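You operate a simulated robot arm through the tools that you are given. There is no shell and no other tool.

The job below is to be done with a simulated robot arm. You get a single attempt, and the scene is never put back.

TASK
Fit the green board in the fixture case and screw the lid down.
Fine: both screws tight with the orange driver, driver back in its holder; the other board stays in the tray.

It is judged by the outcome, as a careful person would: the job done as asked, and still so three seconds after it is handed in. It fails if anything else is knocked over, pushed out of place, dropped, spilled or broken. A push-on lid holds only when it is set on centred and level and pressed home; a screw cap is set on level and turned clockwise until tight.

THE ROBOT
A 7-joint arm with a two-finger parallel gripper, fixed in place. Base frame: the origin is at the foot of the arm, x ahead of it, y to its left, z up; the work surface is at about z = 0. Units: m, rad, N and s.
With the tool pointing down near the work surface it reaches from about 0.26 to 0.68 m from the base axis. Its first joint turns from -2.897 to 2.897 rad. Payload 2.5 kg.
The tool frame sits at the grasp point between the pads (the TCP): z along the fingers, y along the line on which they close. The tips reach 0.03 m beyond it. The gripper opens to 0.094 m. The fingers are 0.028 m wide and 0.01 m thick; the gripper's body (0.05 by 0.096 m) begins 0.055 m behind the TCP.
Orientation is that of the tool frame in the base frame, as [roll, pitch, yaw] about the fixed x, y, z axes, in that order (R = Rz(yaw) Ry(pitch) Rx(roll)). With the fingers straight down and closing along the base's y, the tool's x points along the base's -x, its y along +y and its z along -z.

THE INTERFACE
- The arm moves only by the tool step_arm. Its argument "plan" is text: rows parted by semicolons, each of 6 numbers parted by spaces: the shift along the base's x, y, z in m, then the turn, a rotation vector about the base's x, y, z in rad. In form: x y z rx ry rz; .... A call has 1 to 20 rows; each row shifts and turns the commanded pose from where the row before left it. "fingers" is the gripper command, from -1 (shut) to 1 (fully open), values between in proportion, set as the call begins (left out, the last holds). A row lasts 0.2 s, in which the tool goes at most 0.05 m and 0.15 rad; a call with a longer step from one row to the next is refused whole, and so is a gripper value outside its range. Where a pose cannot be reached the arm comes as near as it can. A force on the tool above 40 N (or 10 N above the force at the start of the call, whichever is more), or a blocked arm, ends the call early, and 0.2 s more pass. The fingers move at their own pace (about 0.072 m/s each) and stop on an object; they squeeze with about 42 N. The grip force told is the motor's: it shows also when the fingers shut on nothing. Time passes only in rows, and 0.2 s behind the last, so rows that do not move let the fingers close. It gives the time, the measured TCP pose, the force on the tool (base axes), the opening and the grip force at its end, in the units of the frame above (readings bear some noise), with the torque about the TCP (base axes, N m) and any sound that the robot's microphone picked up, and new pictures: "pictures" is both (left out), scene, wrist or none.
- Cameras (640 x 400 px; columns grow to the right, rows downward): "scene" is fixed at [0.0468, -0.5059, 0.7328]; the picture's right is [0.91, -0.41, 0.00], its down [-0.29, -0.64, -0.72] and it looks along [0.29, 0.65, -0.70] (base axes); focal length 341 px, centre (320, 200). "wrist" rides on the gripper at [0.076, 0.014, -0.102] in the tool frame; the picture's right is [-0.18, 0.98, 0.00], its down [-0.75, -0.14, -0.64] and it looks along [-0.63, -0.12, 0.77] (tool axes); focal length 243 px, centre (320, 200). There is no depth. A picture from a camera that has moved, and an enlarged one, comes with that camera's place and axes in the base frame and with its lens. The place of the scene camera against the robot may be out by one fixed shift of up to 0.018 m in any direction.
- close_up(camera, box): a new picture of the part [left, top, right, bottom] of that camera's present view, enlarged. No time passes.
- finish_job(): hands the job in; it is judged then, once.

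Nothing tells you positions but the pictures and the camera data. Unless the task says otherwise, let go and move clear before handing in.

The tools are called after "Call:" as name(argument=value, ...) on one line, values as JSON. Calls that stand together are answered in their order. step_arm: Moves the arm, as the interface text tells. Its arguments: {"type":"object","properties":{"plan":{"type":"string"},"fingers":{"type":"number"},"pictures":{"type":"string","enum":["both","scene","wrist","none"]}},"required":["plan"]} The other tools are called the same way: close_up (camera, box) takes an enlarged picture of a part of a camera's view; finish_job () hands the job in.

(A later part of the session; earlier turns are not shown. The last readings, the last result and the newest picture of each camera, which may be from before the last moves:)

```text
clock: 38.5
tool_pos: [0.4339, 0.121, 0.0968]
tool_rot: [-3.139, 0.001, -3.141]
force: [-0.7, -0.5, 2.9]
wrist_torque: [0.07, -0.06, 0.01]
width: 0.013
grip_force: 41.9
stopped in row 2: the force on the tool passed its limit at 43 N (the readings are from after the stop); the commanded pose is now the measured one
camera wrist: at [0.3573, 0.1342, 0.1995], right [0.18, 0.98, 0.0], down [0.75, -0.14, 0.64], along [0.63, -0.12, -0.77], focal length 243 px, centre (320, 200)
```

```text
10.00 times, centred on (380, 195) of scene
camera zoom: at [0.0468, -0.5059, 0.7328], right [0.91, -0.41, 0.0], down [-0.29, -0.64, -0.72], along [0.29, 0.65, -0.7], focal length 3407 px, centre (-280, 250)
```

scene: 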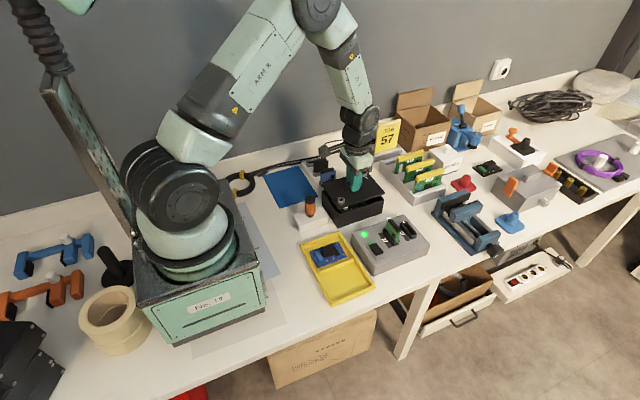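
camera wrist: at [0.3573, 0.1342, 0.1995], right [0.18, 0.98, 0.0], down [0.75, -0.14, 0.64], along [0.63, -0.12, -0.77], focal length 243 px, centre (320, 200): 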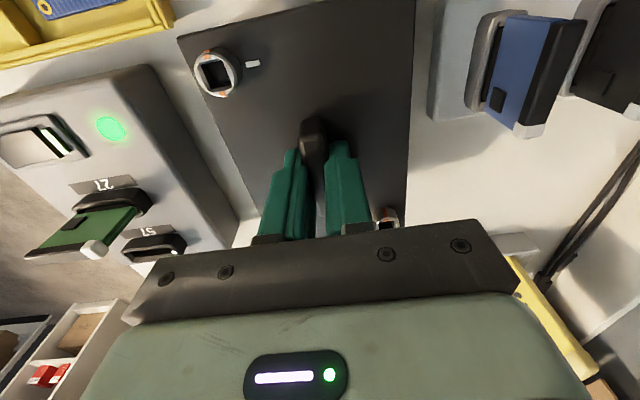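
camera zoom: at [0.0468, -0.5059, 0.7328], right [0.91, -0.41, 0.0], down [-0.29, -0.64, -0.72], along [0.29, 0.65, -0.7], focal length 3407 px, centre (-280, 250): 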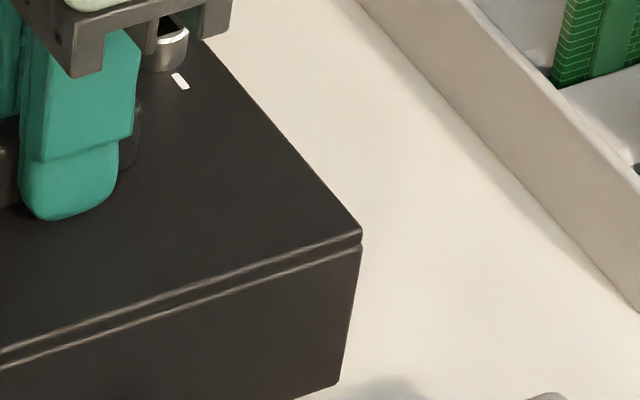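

The lid is down and flush with the case all round. I'll release the fin and move up.

Call:
step_arm(plan="0 0 0 0 0 0; 0 0 0 0 0 0; 0 0 0.02 0 0 0; 0 0 0.04 0 0 0; 0 0 0.04 0 0 0; -0.04 0 0.03 0 0 0; -0.03 0 0.03 0 0 0; 0 0 0 0 0 0; 0 0 0 0 0 0", fingers=0.1)

Call:
close_up(camera="wrist", box=[200, 20, 440, 200])

Call:
close_up(camera="scene", box=[310, 160, 400, 230])

```text
clock: 40.5
tool_pos: [0.3639, 0.1188, 0.2569]
tool_rot: [-3.14, -0.001, -3.139]
force: [0.0, 0.0, 0.8]
wrist_torque: [-0.04, -0.01, 0.02]
width: 0.0518
grip_force: 0.2
camera wrist: at [0.2881, 0.1345, 0.3594], right [0.18, 0.98, 0.0], down [0.75, -0.14, 0.64], along [0.63, -0.12, -0.77], focal length 243 px, centre (320, 200)
```

scene: 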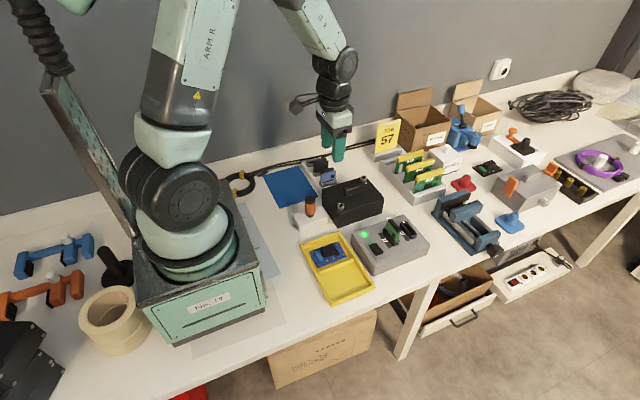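
wrist: 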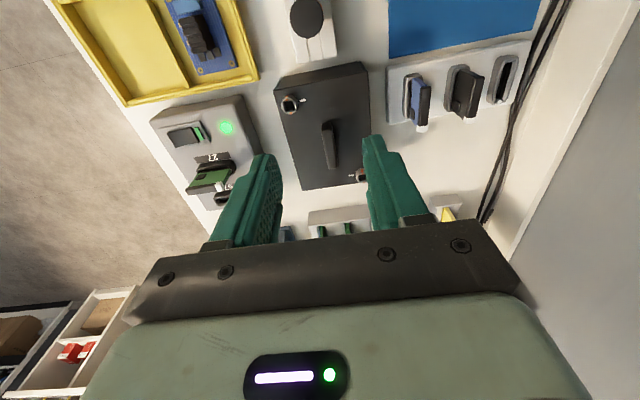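

```text
2.22 times, centred on (320, 110) of wrist
camera zoom: at [0.2881, 0.1345, 0.3594], right [0.18, 0.98, 0.0], down [0.75, -0.14, 0.64], along [0.63, -0.12, -0.77], focal length 539 px, centre (320, 400)
```

zoom: 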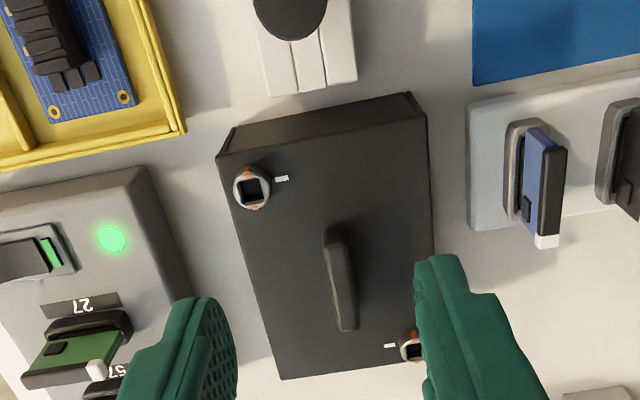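

```text
5.71 times, centred on (355, 195) of scene
camera zoom: at [0.0468, -0.5059, 0.7328], right [0.91, -0.41, 0.0], down [-0.29, -0.64, -0.72], along [0.29, 0.65, -0.7], focal length 1947 px, centre (120, 229)
```

zoom: 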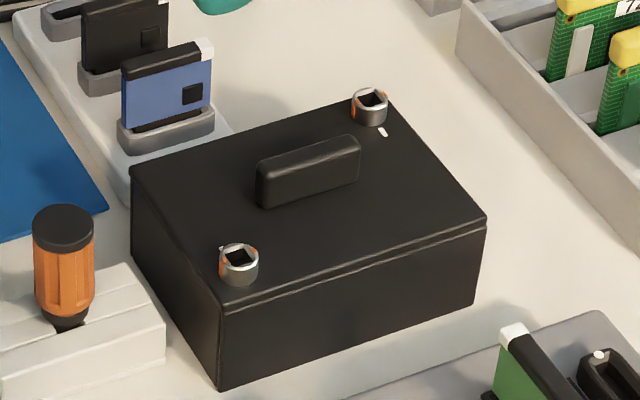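

The lid is seated square and level. Next is the orange driver, so I'll move over its holder for a good look.

Call:
step_arm(plan="-0.026 0 -0.01 0 0 0; -0.026 0 -0.01 0 0 0; -0.026 0 -0.01 0 0 0; 0 0 0 0 0 0; 0 0 0 0 0 0", pictures="wrist")

Call:
close_up(camera="wrist", box=[220, 0, 420, 160])

```text
clock: 41.7
tool_pos: [0.2853, 0.1199, 0.2275]
tool_rot: [-3.14, 0.0, -3.139]
force: [1.1, 0.3, -0.1]
wrist_torque: [0.01, 0.0, 0.01]
width: 0.0519
grip_force: 0.0
camera wrist: at [0.209, 0.134, 0.33], right [0.18, 0.98, 0.0], down [0.75, -0.14, 0.64], along [0.63, -0.12, -0.77], focal length 243 px, centre (320, 200)
```

wrist: 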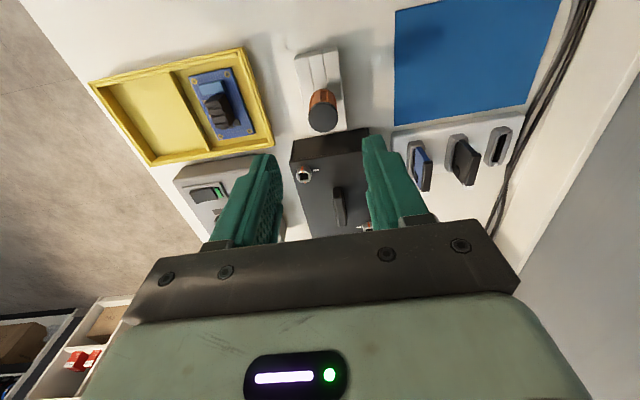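

```text
2.50 times, centred on (320, 80) of wrist
camera zoom: at [0.209, 0.134, 0.33], right [0.18, 0.98, 0.0], down [0.75, -0.14, 0.64], along [0.63, -0.12, -0.77], focal length 606 px, centre (320, 500)
```

zoom: 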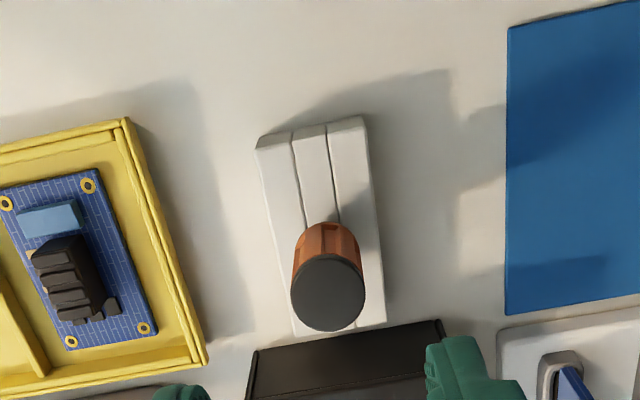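

The driver is at about TCP + (0.0127, 0.0006). I'll centre over it and come down to just above the handle to recheck.

Call:
step_arm(plan="0.0064 0.0003 -0.02 0 0 0; 0.0063 0.0003 -0.03 0 0 0; 0 0 -0.02 0 0 0; 0 0 0 0 0 0; 0 0 0 0 0 0", fingers=0.2, pictures="wrist")

Call:
close_up(camera="wrist", box=[240, 60, 400, 200])

Call:
close_up(camera="scene", box=[280, 160, 350, 235])

```text
clock: 42.9
tool_pos: [0.2986, 0.1211, 0.1586]
tool_rot: [-3.14, 0.0, 3.141]
force: [-0.3, 0.2, -0.3]
wrist_torque: [0.02, -0.01, 0.0]
width: 0.0565
grip_force: 0.0
camera wrist: at [0.2221, 0.1346, 0.2599], right [0.18, 0.98, 0.0], down [0.75, -0.14, 0.64], along [0.63, -0.12, -0.77], focal length 243 px, centre (320, 200)
```

wrist: 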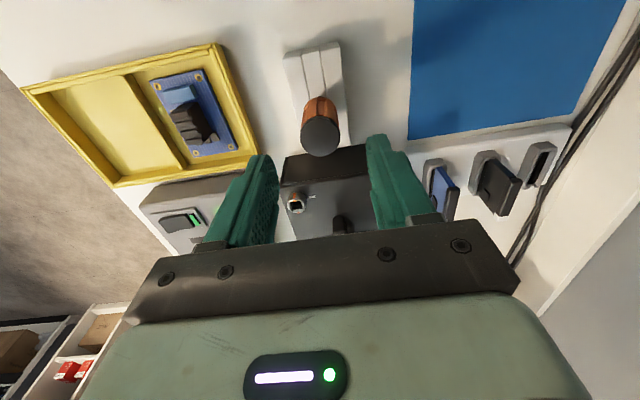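

```text
2.86 times, centred on (320, 130) of wrist
camera zoom: at [0.2221, 0.1346, 0.2599], right [0.18, 0.98, 0.0], down [0.75, -0.14, 0.64], along [0.63, -0.12, -0.77], focal length 693 px, centre (320, 400)
```

zoom: 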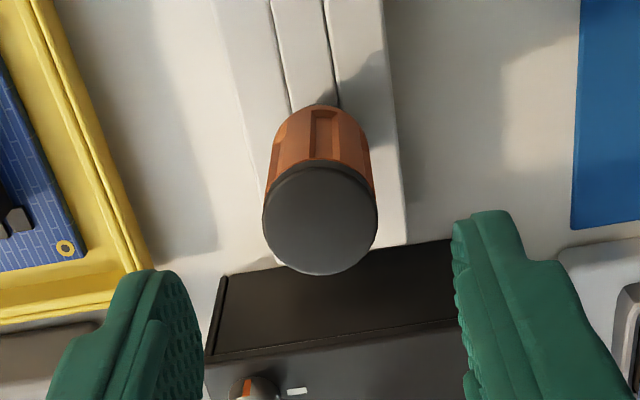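

```text
5.33 times, centred on (315, 198) of scene
camera zoom: at [0.0468, -0.5059, 0.7328], right [0.91, -0.41, 0.0], down [-0.29, -0.64, -0.72], along [0.29, 0.65, -0.7], focal length 1817 px, centre (347, 213)
```

zoom: 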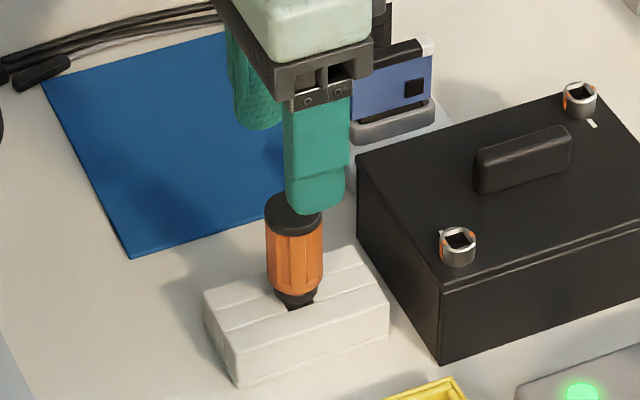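

The driver is centred under the TCP. I'll descend around the handle to z ≈ 0.08 and close.

Call:
step_arm(plan="0 0 -0.02 0 0 0; 0 0 -0.02 0 0 0; 0 0 -0.02 0 0 0; 0 0 -0.0168 0 0 0; 0 0 0 0 0 0", pictures="wrist")

Call:
close_up(camera="scene", box=[280, 160, 350, 235])

```text
clock: 44.1
tool_pos: [0.2974, 0.1198, 0.0787]
tool_rot: [-3.141, 0.0, -3.14]
force: [1.0, 0.0, -0.1]
wrist_torque: [0.02, 0.02, -0.01]
width: 0.0563
grip_force: 0.2
camera wrist: at [0.2217, 0.1347, 0.1817], right [0.18, 0.98, 0.0], down [0.75, -0.14, 0.64], along [0.63, -0.12, -0.77], focal length 243 px, centre (320, 200)
```

wrist: 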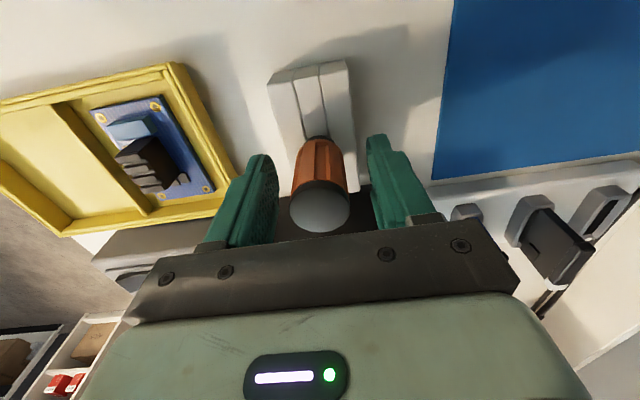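

```text
5.33 times, centred on (315, 198) of scene
camera zoom: at [0.0468, -0.5059, 0.7328], right [0.91, -0.41, 0.0], down [-0.29, -0.64, -0.72], along [0.29, 0.65, -0.7], focal length 1817 px, centre (347, 213)
```

zoom: 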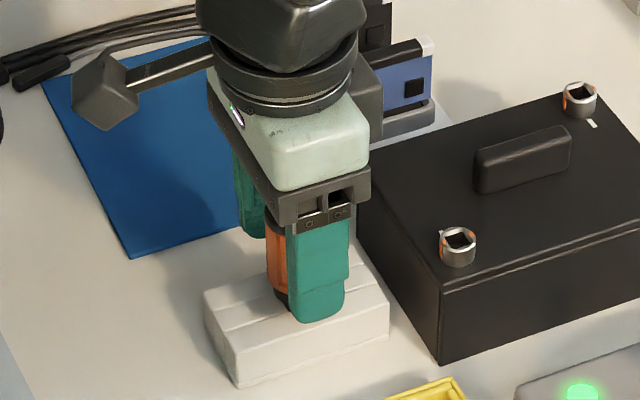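

Call:
step_arm(plan="0 0 0 0 0 0; 0 0 0 0 0 0; 0 0 0 0 0 0; 0 0 0 0 0 0", fingers=-1, pictures="none")

Call:
close_up(camera="wrist", box=[240, 100, 400, 240])

```text
clock: 45.1
tool_pos: [0.297, 0.1207, 0.0808]
tool_rot: [-3.141, 0.001, -3.14]
force: [-0.2, 0.4, 0.2]
wrist_torque: [0.06, -0.01, 0.01]
width: 0.0287
grip_force: 42.0
```

```text
2.86 times, centred on (320, 170) of wrist
camera zoom: at [0.2217, 0.1347, 0.1819], right [0.18, 0.98, 0.0], down [0.75, -0.14, 0.64], along [0.63, -0.12, -0.77], focal length 693 px, centre (320, 286)
```

zoom: 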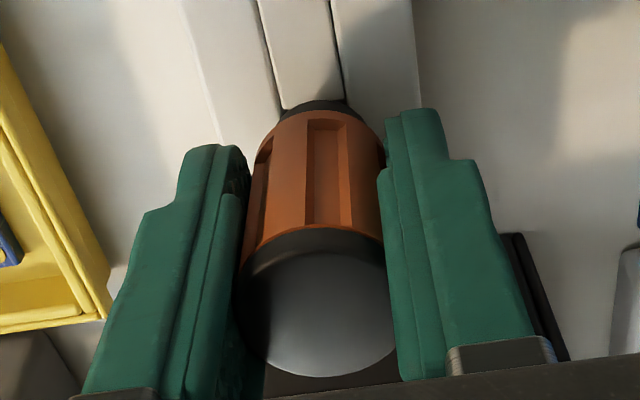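

Driver gripped at 0.0287 m. I'll lift it straight out of the holder.

Call:
step_arm(plan="0 0 0.01 0 0 0; 0 0 0.02 0 0 0; 0 0 0.03 0 0 0; 0 0 0.03 0 0 0; 0 0 0.03 0 0 0; 0 0 0 0 0 0; 0 0 0 0 0 0")

Call:
close_up(camera="scene", box=[280, 140, 340, 205])

Call:
close_up(camera="wrist", box=[240, 80, 400, 240])

Call:
close_up(camera="scene", box=[280, 190, 340, 240])

```text
clock: 46.7
tool_pos: [0.2993, 0.1204, 0.2005]
tool_rot: [-3.141, 0.003, -3.14]
force: [0.3, -0.3, -0.1]
wrist_torque: [-0.03, -0.05, 0.01]
width: 0.0287
grip_force: 41.6
camera wrist: at [0.2221, 0.1346, 0.3028], right [0.18, 0.98, 0.0], down [0.75, -0.14, 0.64], along [0.63, -0.12, -0.77], focal length 243 px, centre (320, 200)
```

scene: 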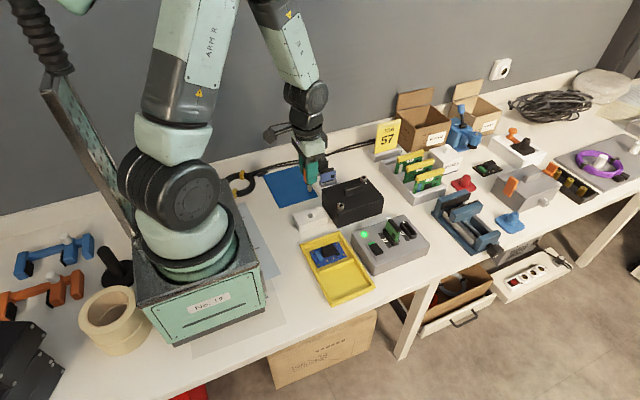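
wrist: 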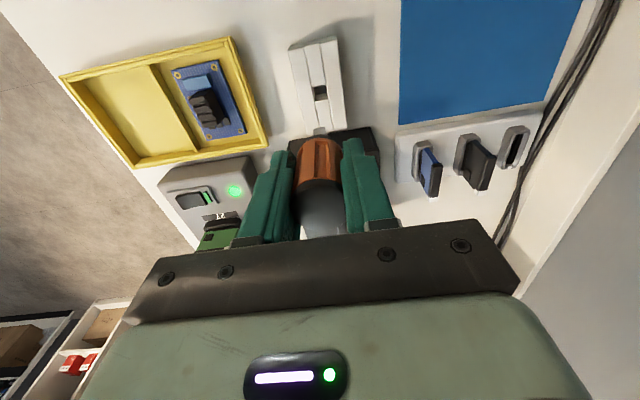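

```text
6.15 times, centred on (310, 172) of scene
camera zoom: at [0.0468, -0.5059, 0.7328], right [0.91, -0.41, 0.0], down [-0.29, -0.64, -0.72], along [0.29, 0.65, -0.7], focal length 2097 px, centre (382, 369)
```

zoom: 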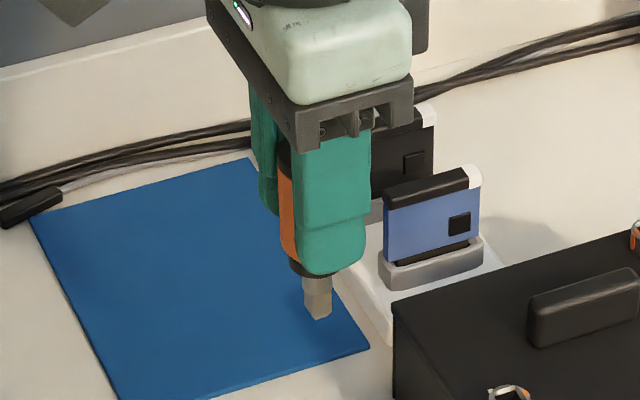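

```text
2.50 times, centred on (320, 160) of wrist
camera zoom: at [0.2221, 0.1346, 0.3028], right [0.18, 0.98, 0.0], down [0.75, -0.14, 0.64], along [0.63, -0.12, -0.77], focal length 606 px, centre (320, 300)
```

zoom: 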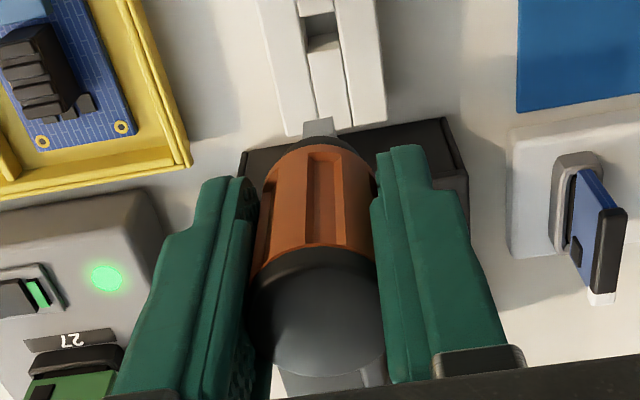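

```text
8.00 times, centred on (310, 215) of scene
camera zoom: at [0.0468, -0.5059, 0.7328], right [0.91, -0.41, 0.0], down [-0.29, -0.64, -0.72], along [0.29, 0.65, -0.7], focal length 2726 px, centre (400, 80)
```

zoom: 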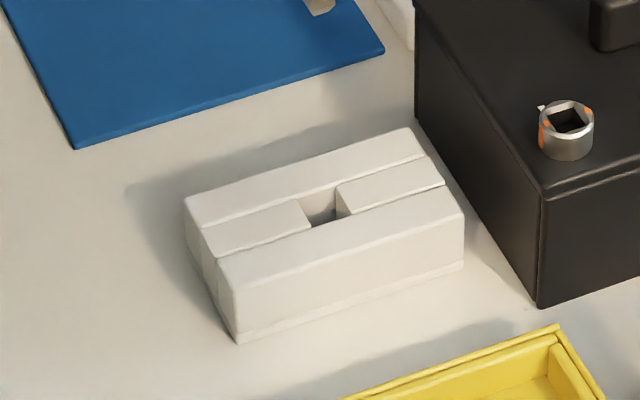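

The square bit is visible and aligned with the base axes, with its tip about 0.068 m below the TCP. I'll carry it to the near screw at about (0.375, 0.082), turning +90° on the way so I have range for clockwise turning.

Call:
step_arm(plan="0.00695 -0.0036 0 0 0 0.1428; 0.00695 -0.0036 0 0 0 0.1428; 0.00695 -0.0036 0 0 0 0.1428; 0.00695 -0.0036 0 0 0 0.1428; 0.00695 -0.0036 0 0 0 0.1428; 0.00695 -0.0036 0 0 0 0.1428; 0.00695 -0.0036 0 0 0 0.1428; 0.00695 -0.0036 0 0 0 0.1428; 0.00695 -0.0036 0 0 0 0.1428; 0.00695 -0.0036 0 0 0 0.1428; 0.00695 -0.0036 0 0 0 0.1428; 0 0 -0.01 0 0 0; 0 0 0 0 0 0; 0 0 0 0 0 0")

Call:
close_up(camera="wrist", box=[240, 40, 400, 200])

Call:
close_up(camera="scene", box=[310, 145, 390, 225])

```text
clock: 49.7
tool_pos: [0.3734, 0.0814, 0.1891]
tool_rot: [-3.141, 0.0, -1.567]
force: [-0.3, 0.6, -1.1]
wrist_torque: [-0.01, 0.01, 0.0]
width: 0.0285
grip_force: 41.8
camera wrist: at [0.3595, 0.0045, 0.2921], right [-0.98, 0.18, 0.0], down [0.14, 0.75, 0.64], along [0.12, 0.63, -0.77], focal length 243 px, centre (320, 200)
```

scene: 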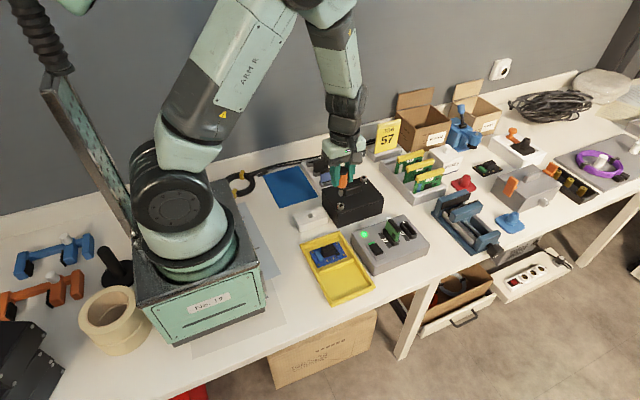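
wrist: 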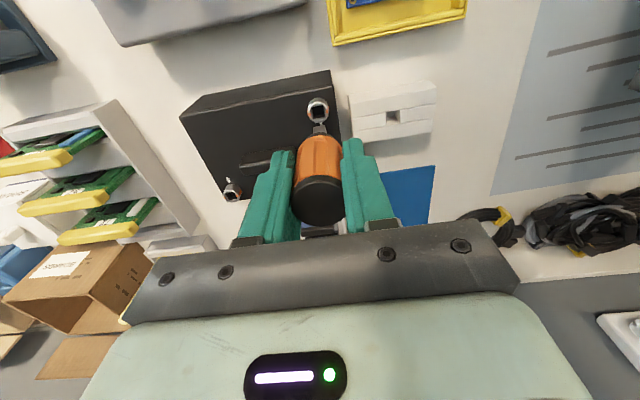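

```text
2.50 times, centred on (320, 120) of wrist
camera zoom: at [0.3595, 0.0045, 0.2921], right [-0.98, 0.18, 0.0], down [0.14, 0.75, 0.64], along [0.12, 0.63, -0.77], focal length 606 px, centre (320, 400)
```

zoom: 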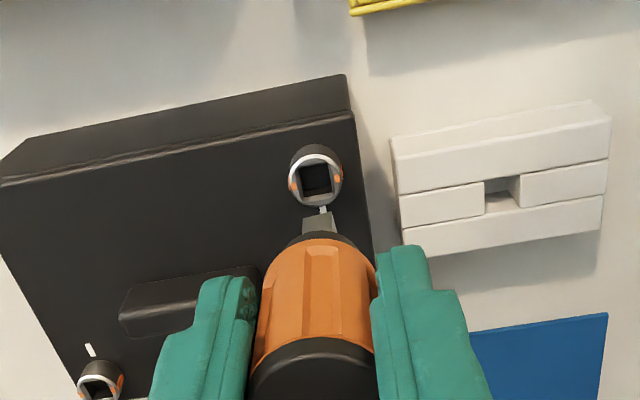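

```text
5.00 times, centred on (350, 185) of scene
camera zoom: at [0.0468, -0.5059, 0.7328], right [0.91, -0.41, 0.0], down [-0.29, -0.64, -0.72], along [0.29, 0.65, -0.7], focal length 1704 px, centre (170, 275)
```

zoom: 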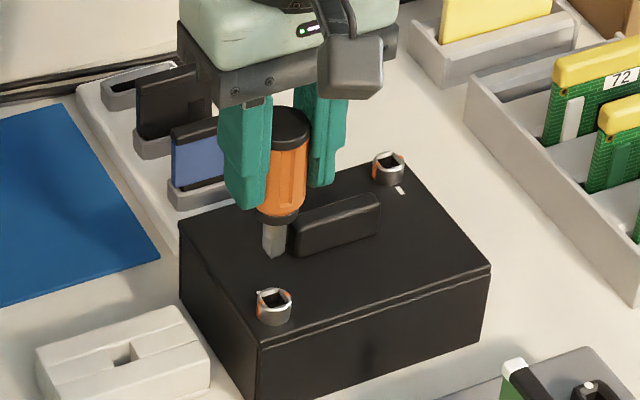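

Call:
close_up(camera="wrist", box=[295, 90, 345, 140])

Call:
close_up(camera="scene", box=[335, 180, 365, 215])

```text
8.00 times, centred on (320, 115) of wrist
camera zoom: at [0.3595, 0.0045, 0.2921], right [-0.98, 0.18, 0.0], down [0.14, 0.75, 0.64], along [0.12, 0.63, -0.77], focal length 1941 px, centre (320, 880)
```

zoom: 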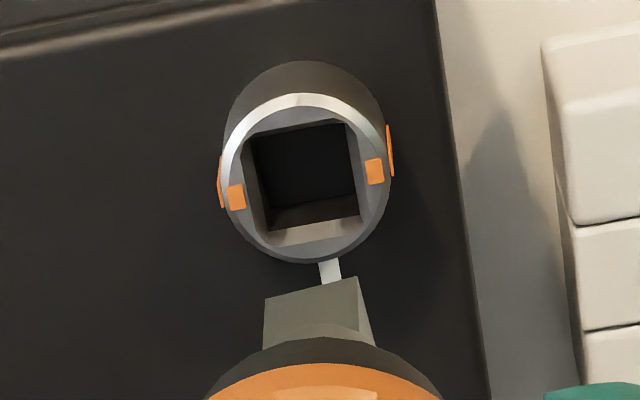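

```text
11.43 times, centred on (350, 198) of scene
camera zoom: at [0.0468, -0.5059, 0.7328], right [0.91, -0.41, 0.0], down [-0.29, -0.64, -0.72], along [0.29, 0.65, -0.7], focal length 3894 px, centre (-23, 229)
```

zoom: 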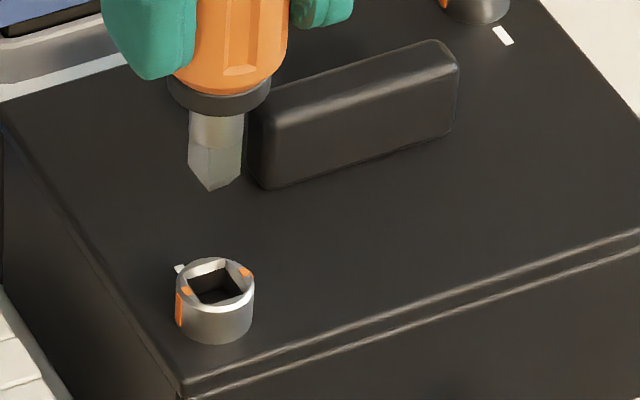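

The socket and bit are both clearly visible, and the bit is within about 3° of the socket's square. I'll shift +x by about 1 mm and lower until the tip is just above the screw.

Call:
step_arm(plan="0.001 0 -0.012 0 0 0; 0 0 -0.012 0 0 0; 0 0 -0.009 0 0 0; 0 0 0 0 0 0; 0 0 0 0 0 0", pictures="none")

Call:
close_up(camera="wrist", box=[295, 90, 345, 140])

Call:
close_up(camera="scene", box=[335, 180, 365, 215])

```text
clock: 50.9
tool_pos: [0.3763, 0.0818, 0.1566]
tool_rot: [-3.138, 0.0, -1.572]
force: [0.1, -0.6, -0.4]
wrist_torque: [0.06, -0.01, 0.0]
width: 0.0286
grip_force: 42.4
```

```text
8.00 times, centred on (320, 115) of wrist
camera zoom: at [0.3603, 0.0048, 0.2589], right [-0.98, 0.18, 0.0], down [0.14, 0.75, 0.64], along [0.12, 0.63, -0.77], focal length 1941 px, centre (320, 880)
```

zoom: 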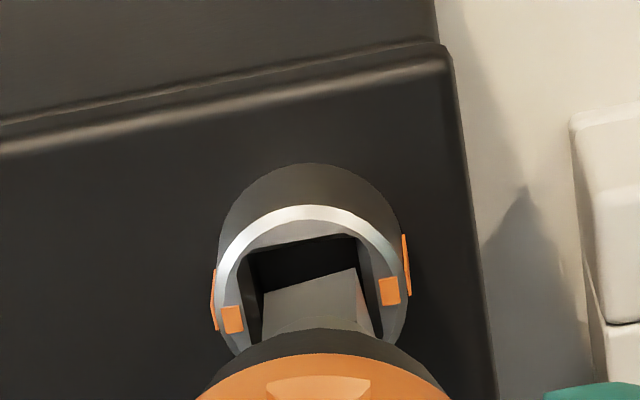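

```text
11.43 times, centred on (350, 198) of scene
camera zoom: at [0.0468, -0.5059, 0.7328], right [0.91, -0.41, 0.0], down [-0.29, -0.64, -0.72], along [0.29, 0.65, -0.7], focal length 3894 px, centre (-23, 229)
```

zoom: 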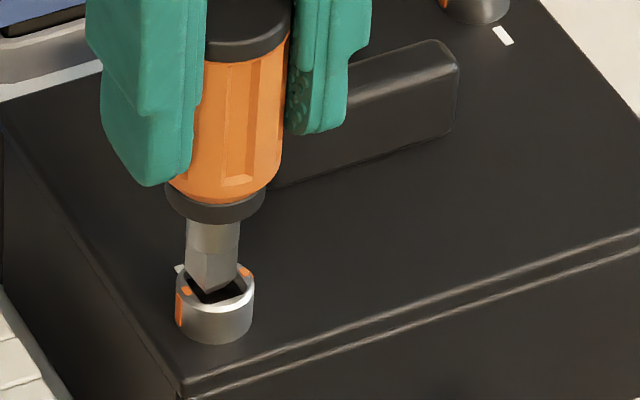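

The tip is about 2–3 mm above the socket and aligned within a millimetre. I'll make a small correction and lower it into the socket, watching the force.

Call:
step_arm(plan="0.0005 -0.0006 0 0 0 0; 0 0 -0.0015 0 0 0; 0 0 -0.0015 0 0 0; 0 0 -0.0015 0 0 0; 0 0 -0.0015 0 0 0; 0 0 0 0 0 0", pictures="none")

Call:
close_up(camera="wrist", box=[295, 90, 345, 140])

Call:
close_up(camera="scene", box=[335, 180, 365, 215])

```text
clock: 52.3
tool_pos: [0.3751, 0.0803, 0.1511]
tool_rot: [-3.14, 0.001, -1.57]
force: [0.4, 0.1, -1.6]
wrist_torque: [0.02, 0.03, 0.0]
width: 0.0284
grip_force: 41.9
```

```text
8.00 times, centred on (320, 115) of wrist
camera zoom: at [0.3607, 0.0039, 0.2534], right [-0.98, 0.18, 0.0], down [0.14, 0.75, 0.64], along [0.12, 0.63, -0.77], focal length 1941 px, centre (320, 880)
```

zoom: 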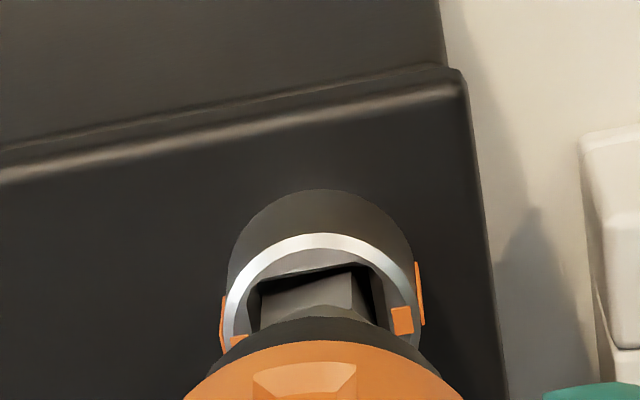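

```text
11.43 times, centred on (350, 198) of scene
camera zoom: at [0.0468, -0.5059, 0.7328], right [0.91, -0.41, 0.0], down [-0.29, -0.64, -0.72], along [0.29, 0.65, -0.7], focal length 3894 px, centre (-23, 229)
```

zoom: 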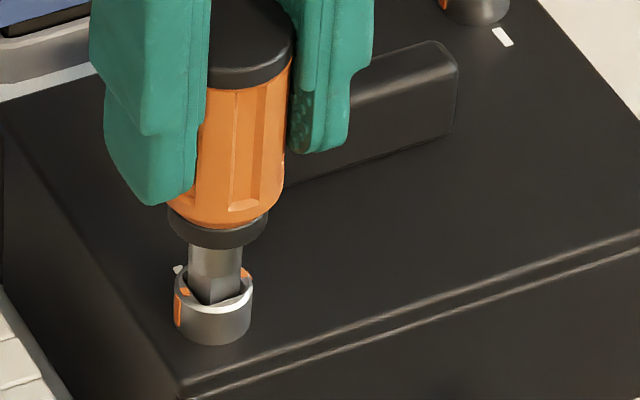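

Call:
step_arm(plan="0 0 -0.0015 0 0 0; 0 0 -0.0015 0 0 0; 0 0 -0.001 0 0 0; 0 0 0 0 0 0", pictures="none")

Call:
close_up(camera="wrist", box=[295, 90, 345, 140])

Call:
close_up(camera="scene", box=[335, 180, 365, 215])

```text
clock: 53.3
tool_pos: [0.3747, 0.082, 0.146]
tool_rot: [-3.139, -0.001, -1.569]
force: [-4.6, -0.2, 29.7]
wrist_torque: [0.02, 0.35, -0.03]
width: 0.0283
grip_force: 41.7
```

```text
8.00 times, centred on (320, 115) of wrist
camera zoom: at [0.3611, 0.0041, 0.25], right [-0.98, 0.18, 0.0], down [0.14, 0.75, 0.64], along [0.12, 0.63, -0.77], focal length 1941 px, centre (320, 880)
```

zoom: 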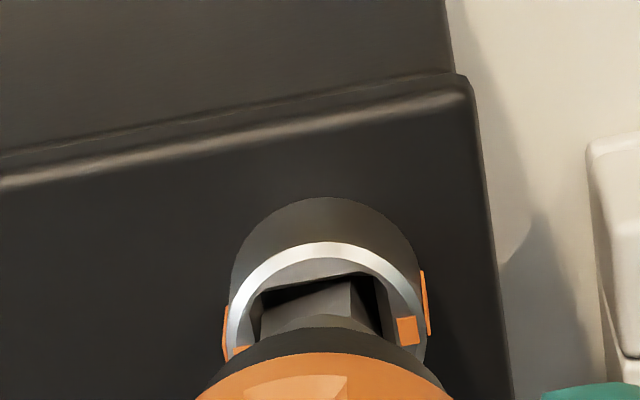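

```text
11.43 times, centred on (350, 198) of scene
camera zoom: at [0.0468, -0.5059, 0.7328], right [0.91, -0.41, 0.0], down [-0.29, -0.64, -0.72], along [0.29, 0.65, -0.7], focal length 3894 px, centre (-23, 229)
```

zoom: 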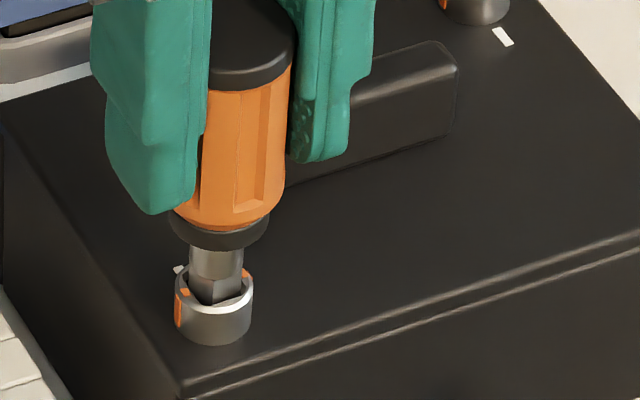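

The bit touches the chamfer on the +x side, with a reaction pushing toward -x. The view agrees, since the gap is larger on the -x side. I'll ease up, shift -x by 0.8 mm and lower again.

Call:
step_arm(plan="0 0 0.002 0 0 0; -0.0008 0 0 0 0 0; 0 0 -0.001 0 0 0; 0 0 -0.001 0 0 0; 0 0 -0.001 0 0 0; 0 0 0 0 0 0", pictures="none")

Call:
close_up(camera="wrist", box=[295, 90, 345, 140])

Call:
close_up(camera="scene", box=[335, 180, 365, 215])

```text
clock: 54.7
tool_pos: [0.3761, 0.0795, 0.1466]
tool_rot: [-3.139, 0.0, -1.569]
force: [0.1, -2.5, 30.0]
wrist_torque: [-0.07, -0.03, -0.07]
width: 0.0281
grip_force: 41.9
```

```text
8.00 times, centred on (320, 115) of wrist
camera zoom: at [0.3606, 0.0041, 0.249], right [-0.98, 0.18, 0.0], down [0.14, 0.75, 0.64], along [0.12, 0.63, -0.77], focal length 1941 px, centre (320, 880)
```

zoom: 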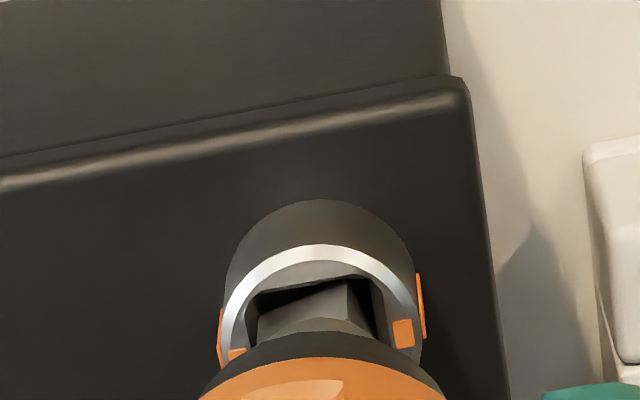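

```text
11.43 times, centred on (350, 198) of scene
camera zoom: at [0.0468, -0.5059, 0.7328], right [0.91, -0.41, 0.0], down [-0.29, -0.64, -0.72], along [0.29, 0.65, -0.7], focal length 3894 px, centre (-23, 229)
```

zoom: 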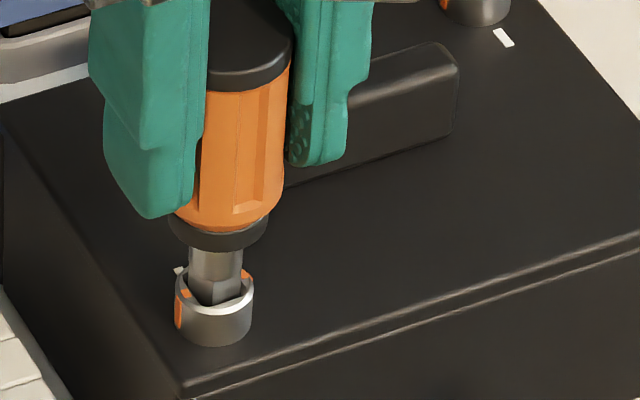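

Now the reaction is toward -y with the gap on the -y side, so I'll shift -y slightly and try again.

Call:
step_arm(plan="0 0 0.002 0 0 0; 0 -0.0009 0 0 0 0; 0 0 -0.001 0 0 0; 0 0 -0.001 0 0 0; 0 0 -0.001 0 0 0; 0 0 -0.0005 0 0 0; 0 0 0 0 0 0", pictures="none")

Call:
close_up(camera="wrist", box=[295, 90, 345, 140])

Call:
close_up(camera="scene", box=[335, 180, 365, 215])

```text
clock: 56.3
tool_pos: [0.3749, 0.0793, 0.1438]
tool_rot: [-3.138, 0.0, -1.572]
force: [2.2, 2.3, 30.8]
wrist_torque: [0.26, -0.11, -0.07]
width: 0.0284
grip_force: 41.9
```

```text
8.00 times, centred on (320, 115) of wrist
camera zoom: at [0.3605, 0.0031, 0.2474], right [-0.98, 0.18, 0.0], down [0.14, 0.75, 0.64], along [0.12, 0.63, -0.77], focal length 1941 px, centre (320, 880)
```

zoom: 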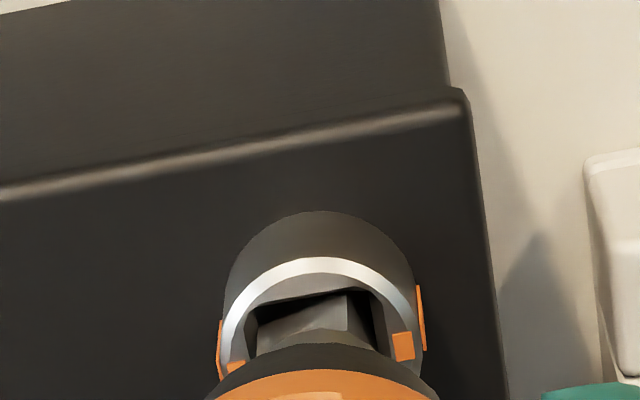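

```text
11.43 times, centred on (350, 198) of scene
camera zoom: at [0.0468, -0.5059, 0.7328], right [0.91, -0.41, 0.0], down [-0.29, -0.64, -0.72], along [0.29, 0.65, -0.7], focal length 3894 px, centre (-23, 229)
```

zoom: 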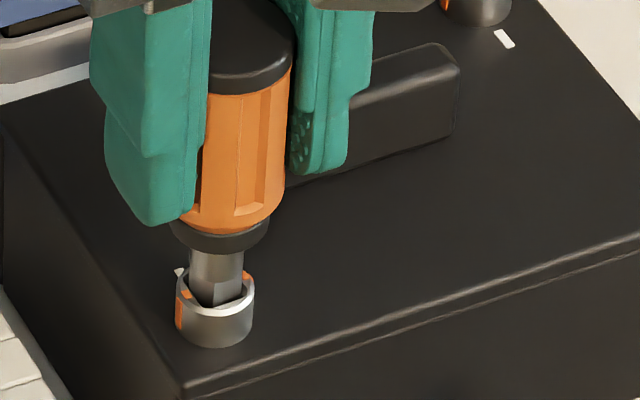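

The bit looks to be about 9 mm deep in the socket, so it is engaged. I'll ease the down force a little and start turning clockwise, watching the torque and the orange marks.

Call:
step_arm(plan="0 0 0.0007 0 0 0; 0 0 0 0 0 -0.1; 0 0 0 0 0 -0.1; 0 0 0 0 0 -0.1; 0 0 0 0 0 0", pictures="none")

Call:
close_up(camera="wrist", box=[285, 80, 355, 140])

Call:
close_up(camera="scene", box=[335, 180, 365, 215])

```text
clock: 57.5
tool_pos: [0.3745, 0.0798, 0.1452]
tool_rot: [-3.139, 0.002, -1.871]
force: [3.6, 3.6, 9.1]
wrist_torque: [0.3, -0.24, -0.02]
width: 0.0282
grip_force: 42.2
```

```text
6.67 times, centred on (320, 110) of wrist
camera zoom: at [0.3383, 0.0108, 0.2476], right [-0.88, 0.47, 0.0], down [0.36, 0.68, 0.64], along [0.3, 0.57, -0.77], focal length 1618 px, centre (320, 800)
```

zoom: 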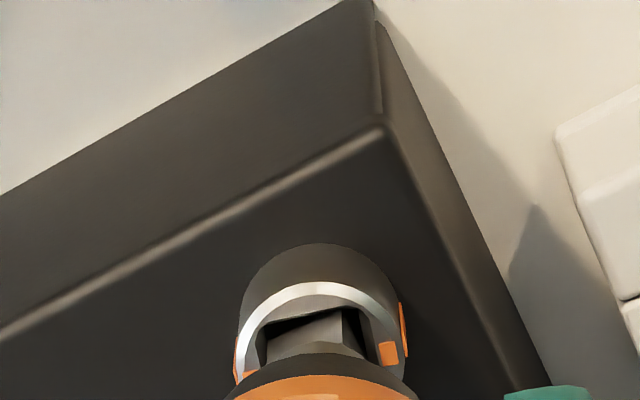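

```text
11.43 times, centred on (350, 198) of scene
camera zoom: at [0.0468, -0.5059, 0.7328], right [0.91, -0.41, 0.0], down [-0.29, -0.64, -0.72], along [0.29, 0.65, -0.7], focal length 3894 px, centre (-23, 229)
```

zoom: 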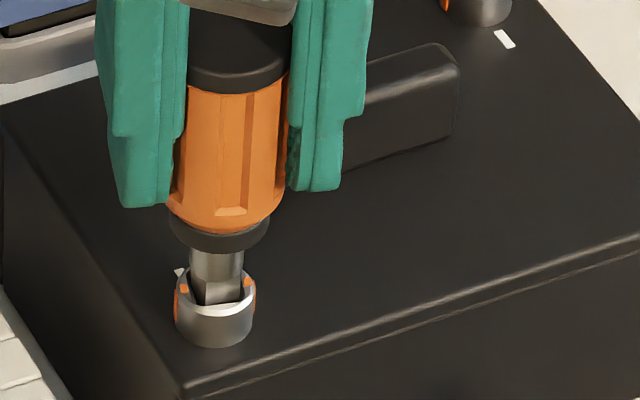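

The screw turned with the driver (its orange marks moved). I'll continue clockwise.

Call:
step_arm(plan="0.0002 0.0002 0 0 0 -0.1; 0 0 0 0 0 -0.1; 0 0 -0.0003 0 0 -0.1; 0 0 0 0 0 -0.1; 0 0 -0.0003 0 0 -0.1; 0 0 0 0 0 -0.1; 0 0 0 0 0 0", pictures="none")

Call:
close_up(camera="scene", box=[335, 180, 365, 215])

Call:
close_up(camera="wrist", box=[285, 80, 355, 140])

```text
clock: 59.1
tool_pos: [0.3747, 0.0791, 0.1444]
tool_rot: [-3.141, -0.001, -2.47]
force: [-5.2, 2.1, 29.1]
wrist_torque: [0.11, 0.36, -0.01]
width: 0.0277
grip_force: 42.0
```

```text
11.43 times, centred on (350, 198) of scene
camera zoom: at [0.0468, -0.5059, 0.7328], right [0.91, -0.41, 0.0], down [-0.29, -0.64, -0.72], along [0.29, 0.65, -0.7], focal length 3894 px, centre (-23, 229)
```

zoom: 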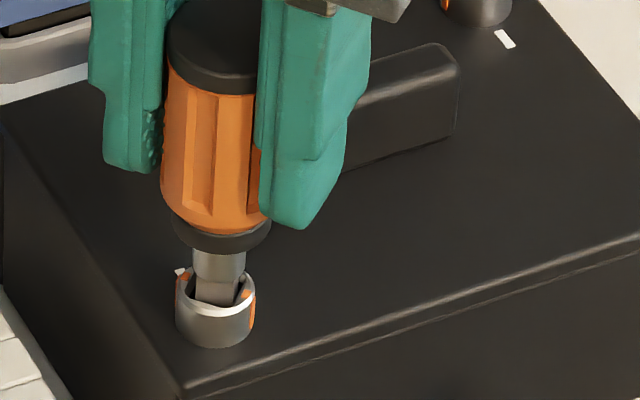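

```text
6.67 times, centred on (320, 110) of wrist
camera zoom: at [0.306, 0.0435, 0.2472], right [-0.47, 0.88, 0.0], down [0.68, 0.36, 0.64], along [0.57, 0.3, -0.77], focal length 1618 px, centre (320, 800)
```

zoom: 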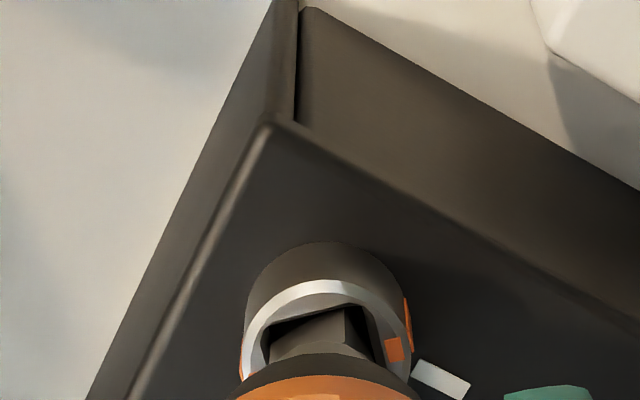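

The marks are moving round toward the white dash. I'll keep turning.

Call:
step_arm(plan="-0.0002 0 0.0003 0 0 -0.1; 0 0 0 0 0 -0.1; 0 0 0 0 0 -0.1; 0 0 0 0 0 -0.1; 0 0 0 0 0 -0.1; 0 0 0 0 0 -0.1; 0 0 0 0 0 -0.07; 0 0 0 0 0 0", pictures="none")

Call:
close_up(camera="scene", box=[335, 180, 365, 215])

Call:
close_up(camera="wrist", box=[285, 80, 355, 140])

```text
clock: 60.9
tool_pos: [0.3756, 0.0788, 0.1444]
tool_rot: [-3.14, 0.0, -3.14]
force: [-0.7, 8.3, 10.2]
wrist_torque: [0.54, 0.12, 0.03]
width: 0.028
grip_force: 42.0
```

```text
11.43 times, centred on (350, 198) of scene
camera zoom: at [0.0468, -0.5059, 0.7328], right [0.91, -0.41, 0.0], down [-0.29, -0.64, -0.72], along [0.29, 0.65, -0.7], focal length 3894 px, centre (-23, 229)
```

zoom: 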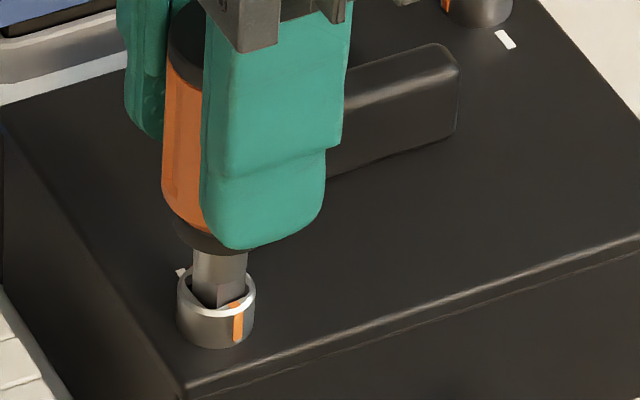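

```text
6.67 times, centred on (320, 110) of wrist
camera zoom: at [0.2983, 0.0939, 0.2474], right [0.18, 0.98, 0.0], down [0.75, -0.14, 0.64], along [0.63, -0.12, -0.77], focal length 1618 px, centre (320, 800)
```

zoom: 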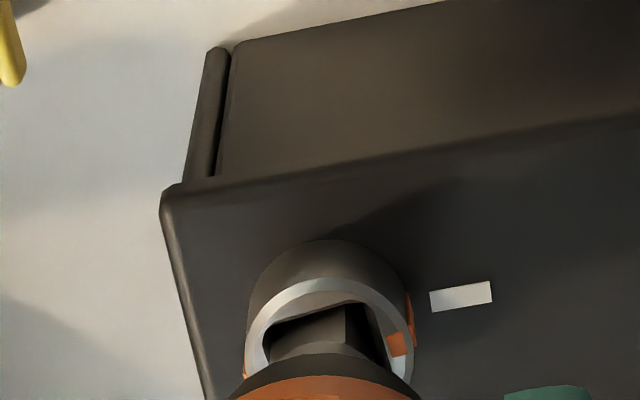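

The orange marks are now in line with the white dash, but the torque is still small. I'll turn a bit further to find out whether the screw is tight.

Call:
step_arm(plan="0 0.0004 0 0 0 -0.1; 0 0 0 0 0 -0.1; 0 0 0 0 0 -0.1; 0 0 0 0 0 0", pictures="none")

Call:
close_up(camera="scene", box=[335, 180, 365, 215])

Call:
close_up(camera="wrist", box=[285, 80, 355, 140])

```text
clock: 61.9
tool_pos: [0.375, 0.0796, 0.1455]
tool_rot: [-3.14, 0.003, 2.843]
force: [2.6, 5.4, 3.3]
wrist_torque: [0.42, -0.19, 0.01]
width: 0.028
grip_force: 41.9
```

```text
11.43 times, centred on (350, 198) of scene
camera zoom: at [0.0468, -0.5059, 0.7328], right [0.91, -0.41, 0.0], down [-0.29, -0.64, -0.72], along [0.29, 0.65, -0.7], focal length 3894 px, centre (-23, 229)
```

zoom: 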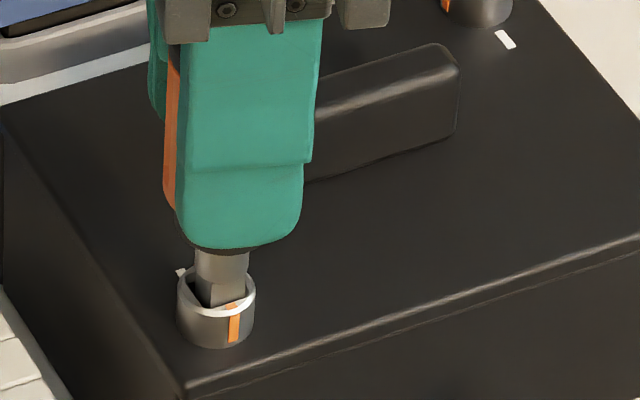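

```text
6.67 times, centred on (320, 110) of wrist
camera zoom: at [0.3062, 0.1161, 0.2474], right [0.47, 0.88, 0.0], down [0.68, -0.36, 0.64], along [0.57, -0.3, -0.77], focal length 1618 px, centre (320, 800)
```

zoom: 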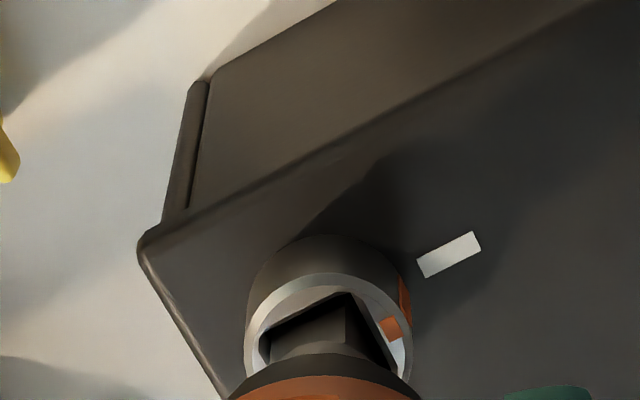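

The screw has stopped following and the bit is taking up its play in the socket, so the stop is near. I'll turn a little more and watch the z torque.

Call:
step_arm(plan="0 0.0003 -0.0003 0 0 -0.08; 0 0 0 0 0 -0.08; 0 0 0 0 0 0", pictures="none")

Call:
close_up(camera="wrist", box=[285, 80, 355, 140])

Call:
close_up(camera="scene", box=[335, 180, 365, 215])

```text
clock: 62.7
tool_pos: [0.3746, 0.0797, 0.1459]
tool_rot: [-3.139, 0.0, 2.681]
force: [1.4, 7.6, 10.9]
wrist_torque: [0.49, -0.04, 0.04]
width: 0.028
grip_force: 41.8
```

```text
6.67 times, centred on (320, 110) of wrist
camera zoom: at [0.3124, 0.1271, 0.2473], right [0.6, 0.8, 0.0], down [0.61, -0.46, 0.64], along [0.51, -0.39, -0.77], focal length 1618 px, centre (320, 800)
```

zoom: 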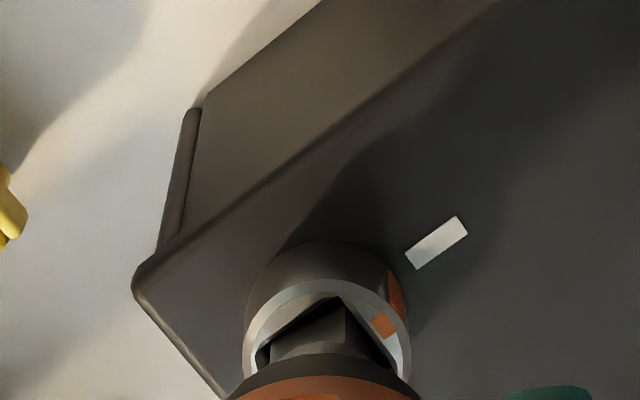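

```text
11.43 times, centred on (350, 198) of scene
camera zoom: at [0.0468, -0.5059, 0.7328], right [0.91, -0.41, 0.0], down [-0.29, -0.64, -0.72], along [0.29, 0.65, -0.7], focal length 3894 px, centre (-23, 229)
```

zoom: 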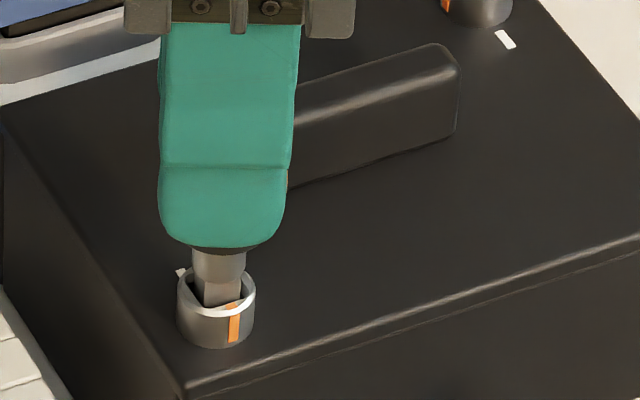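

The play is taken up and the screw follows again with little torque so far. I'll keep turning clockwise in small steps.

Call:
step_arm(plan="0 0.0003 0 0 0 -0.1; 0 0 0 0 0 -0.1; 0 0 0 0 0 -0.1; 0 0 0 0 0 -0.1; 0 0 0 0 0 0", pictures="none")

Call:
close_up(camera="wrist", box=[285, 80, 355, 140])

Call:
close_up(camera="scene", box=[335, 180, 365, 215])

```text
clock: 63.9
tool_pos: [0.3761, 0.0804, 0.1452]
tool_rot: [-3.141, 0.0, 2.282]
force: [6.2, 10.3, 1.0]
wrist_torque: [0.57, -0.57, 0.52]
width: 0.0285
grip_force: 41.8
```

```text
6.67 times, centred on (320, 110) of wrist
camera zoom: at [0.3363, 0.1476, 0.247], right [0.86, 0.5, 0.0], down [0.38, -0.66, 0.64], along [0.32, -0.56, -0.77], focal length 1618 px, centre (320, 800)
```

zoom: 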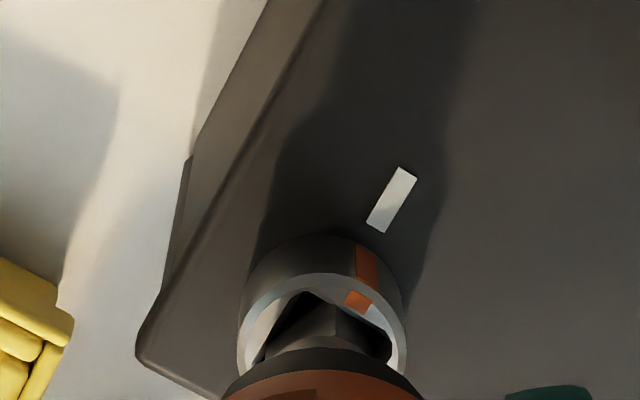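

```text
11.43 times, centred on (350, 198) of scene
camera zoom: at [0.0468, -0.5059, 0.7328], right [0.91, -0.41, 0.0], down [-0.29, -0.64, -0.72], along [0.29, 0.65, -0.7], focal length 3894 px, centre (-23, 229)
```

zoom: 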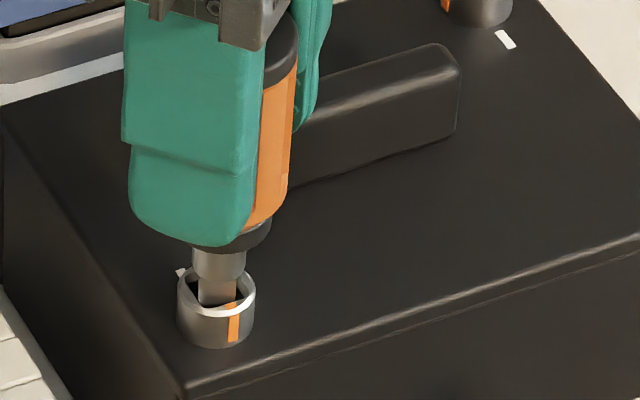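

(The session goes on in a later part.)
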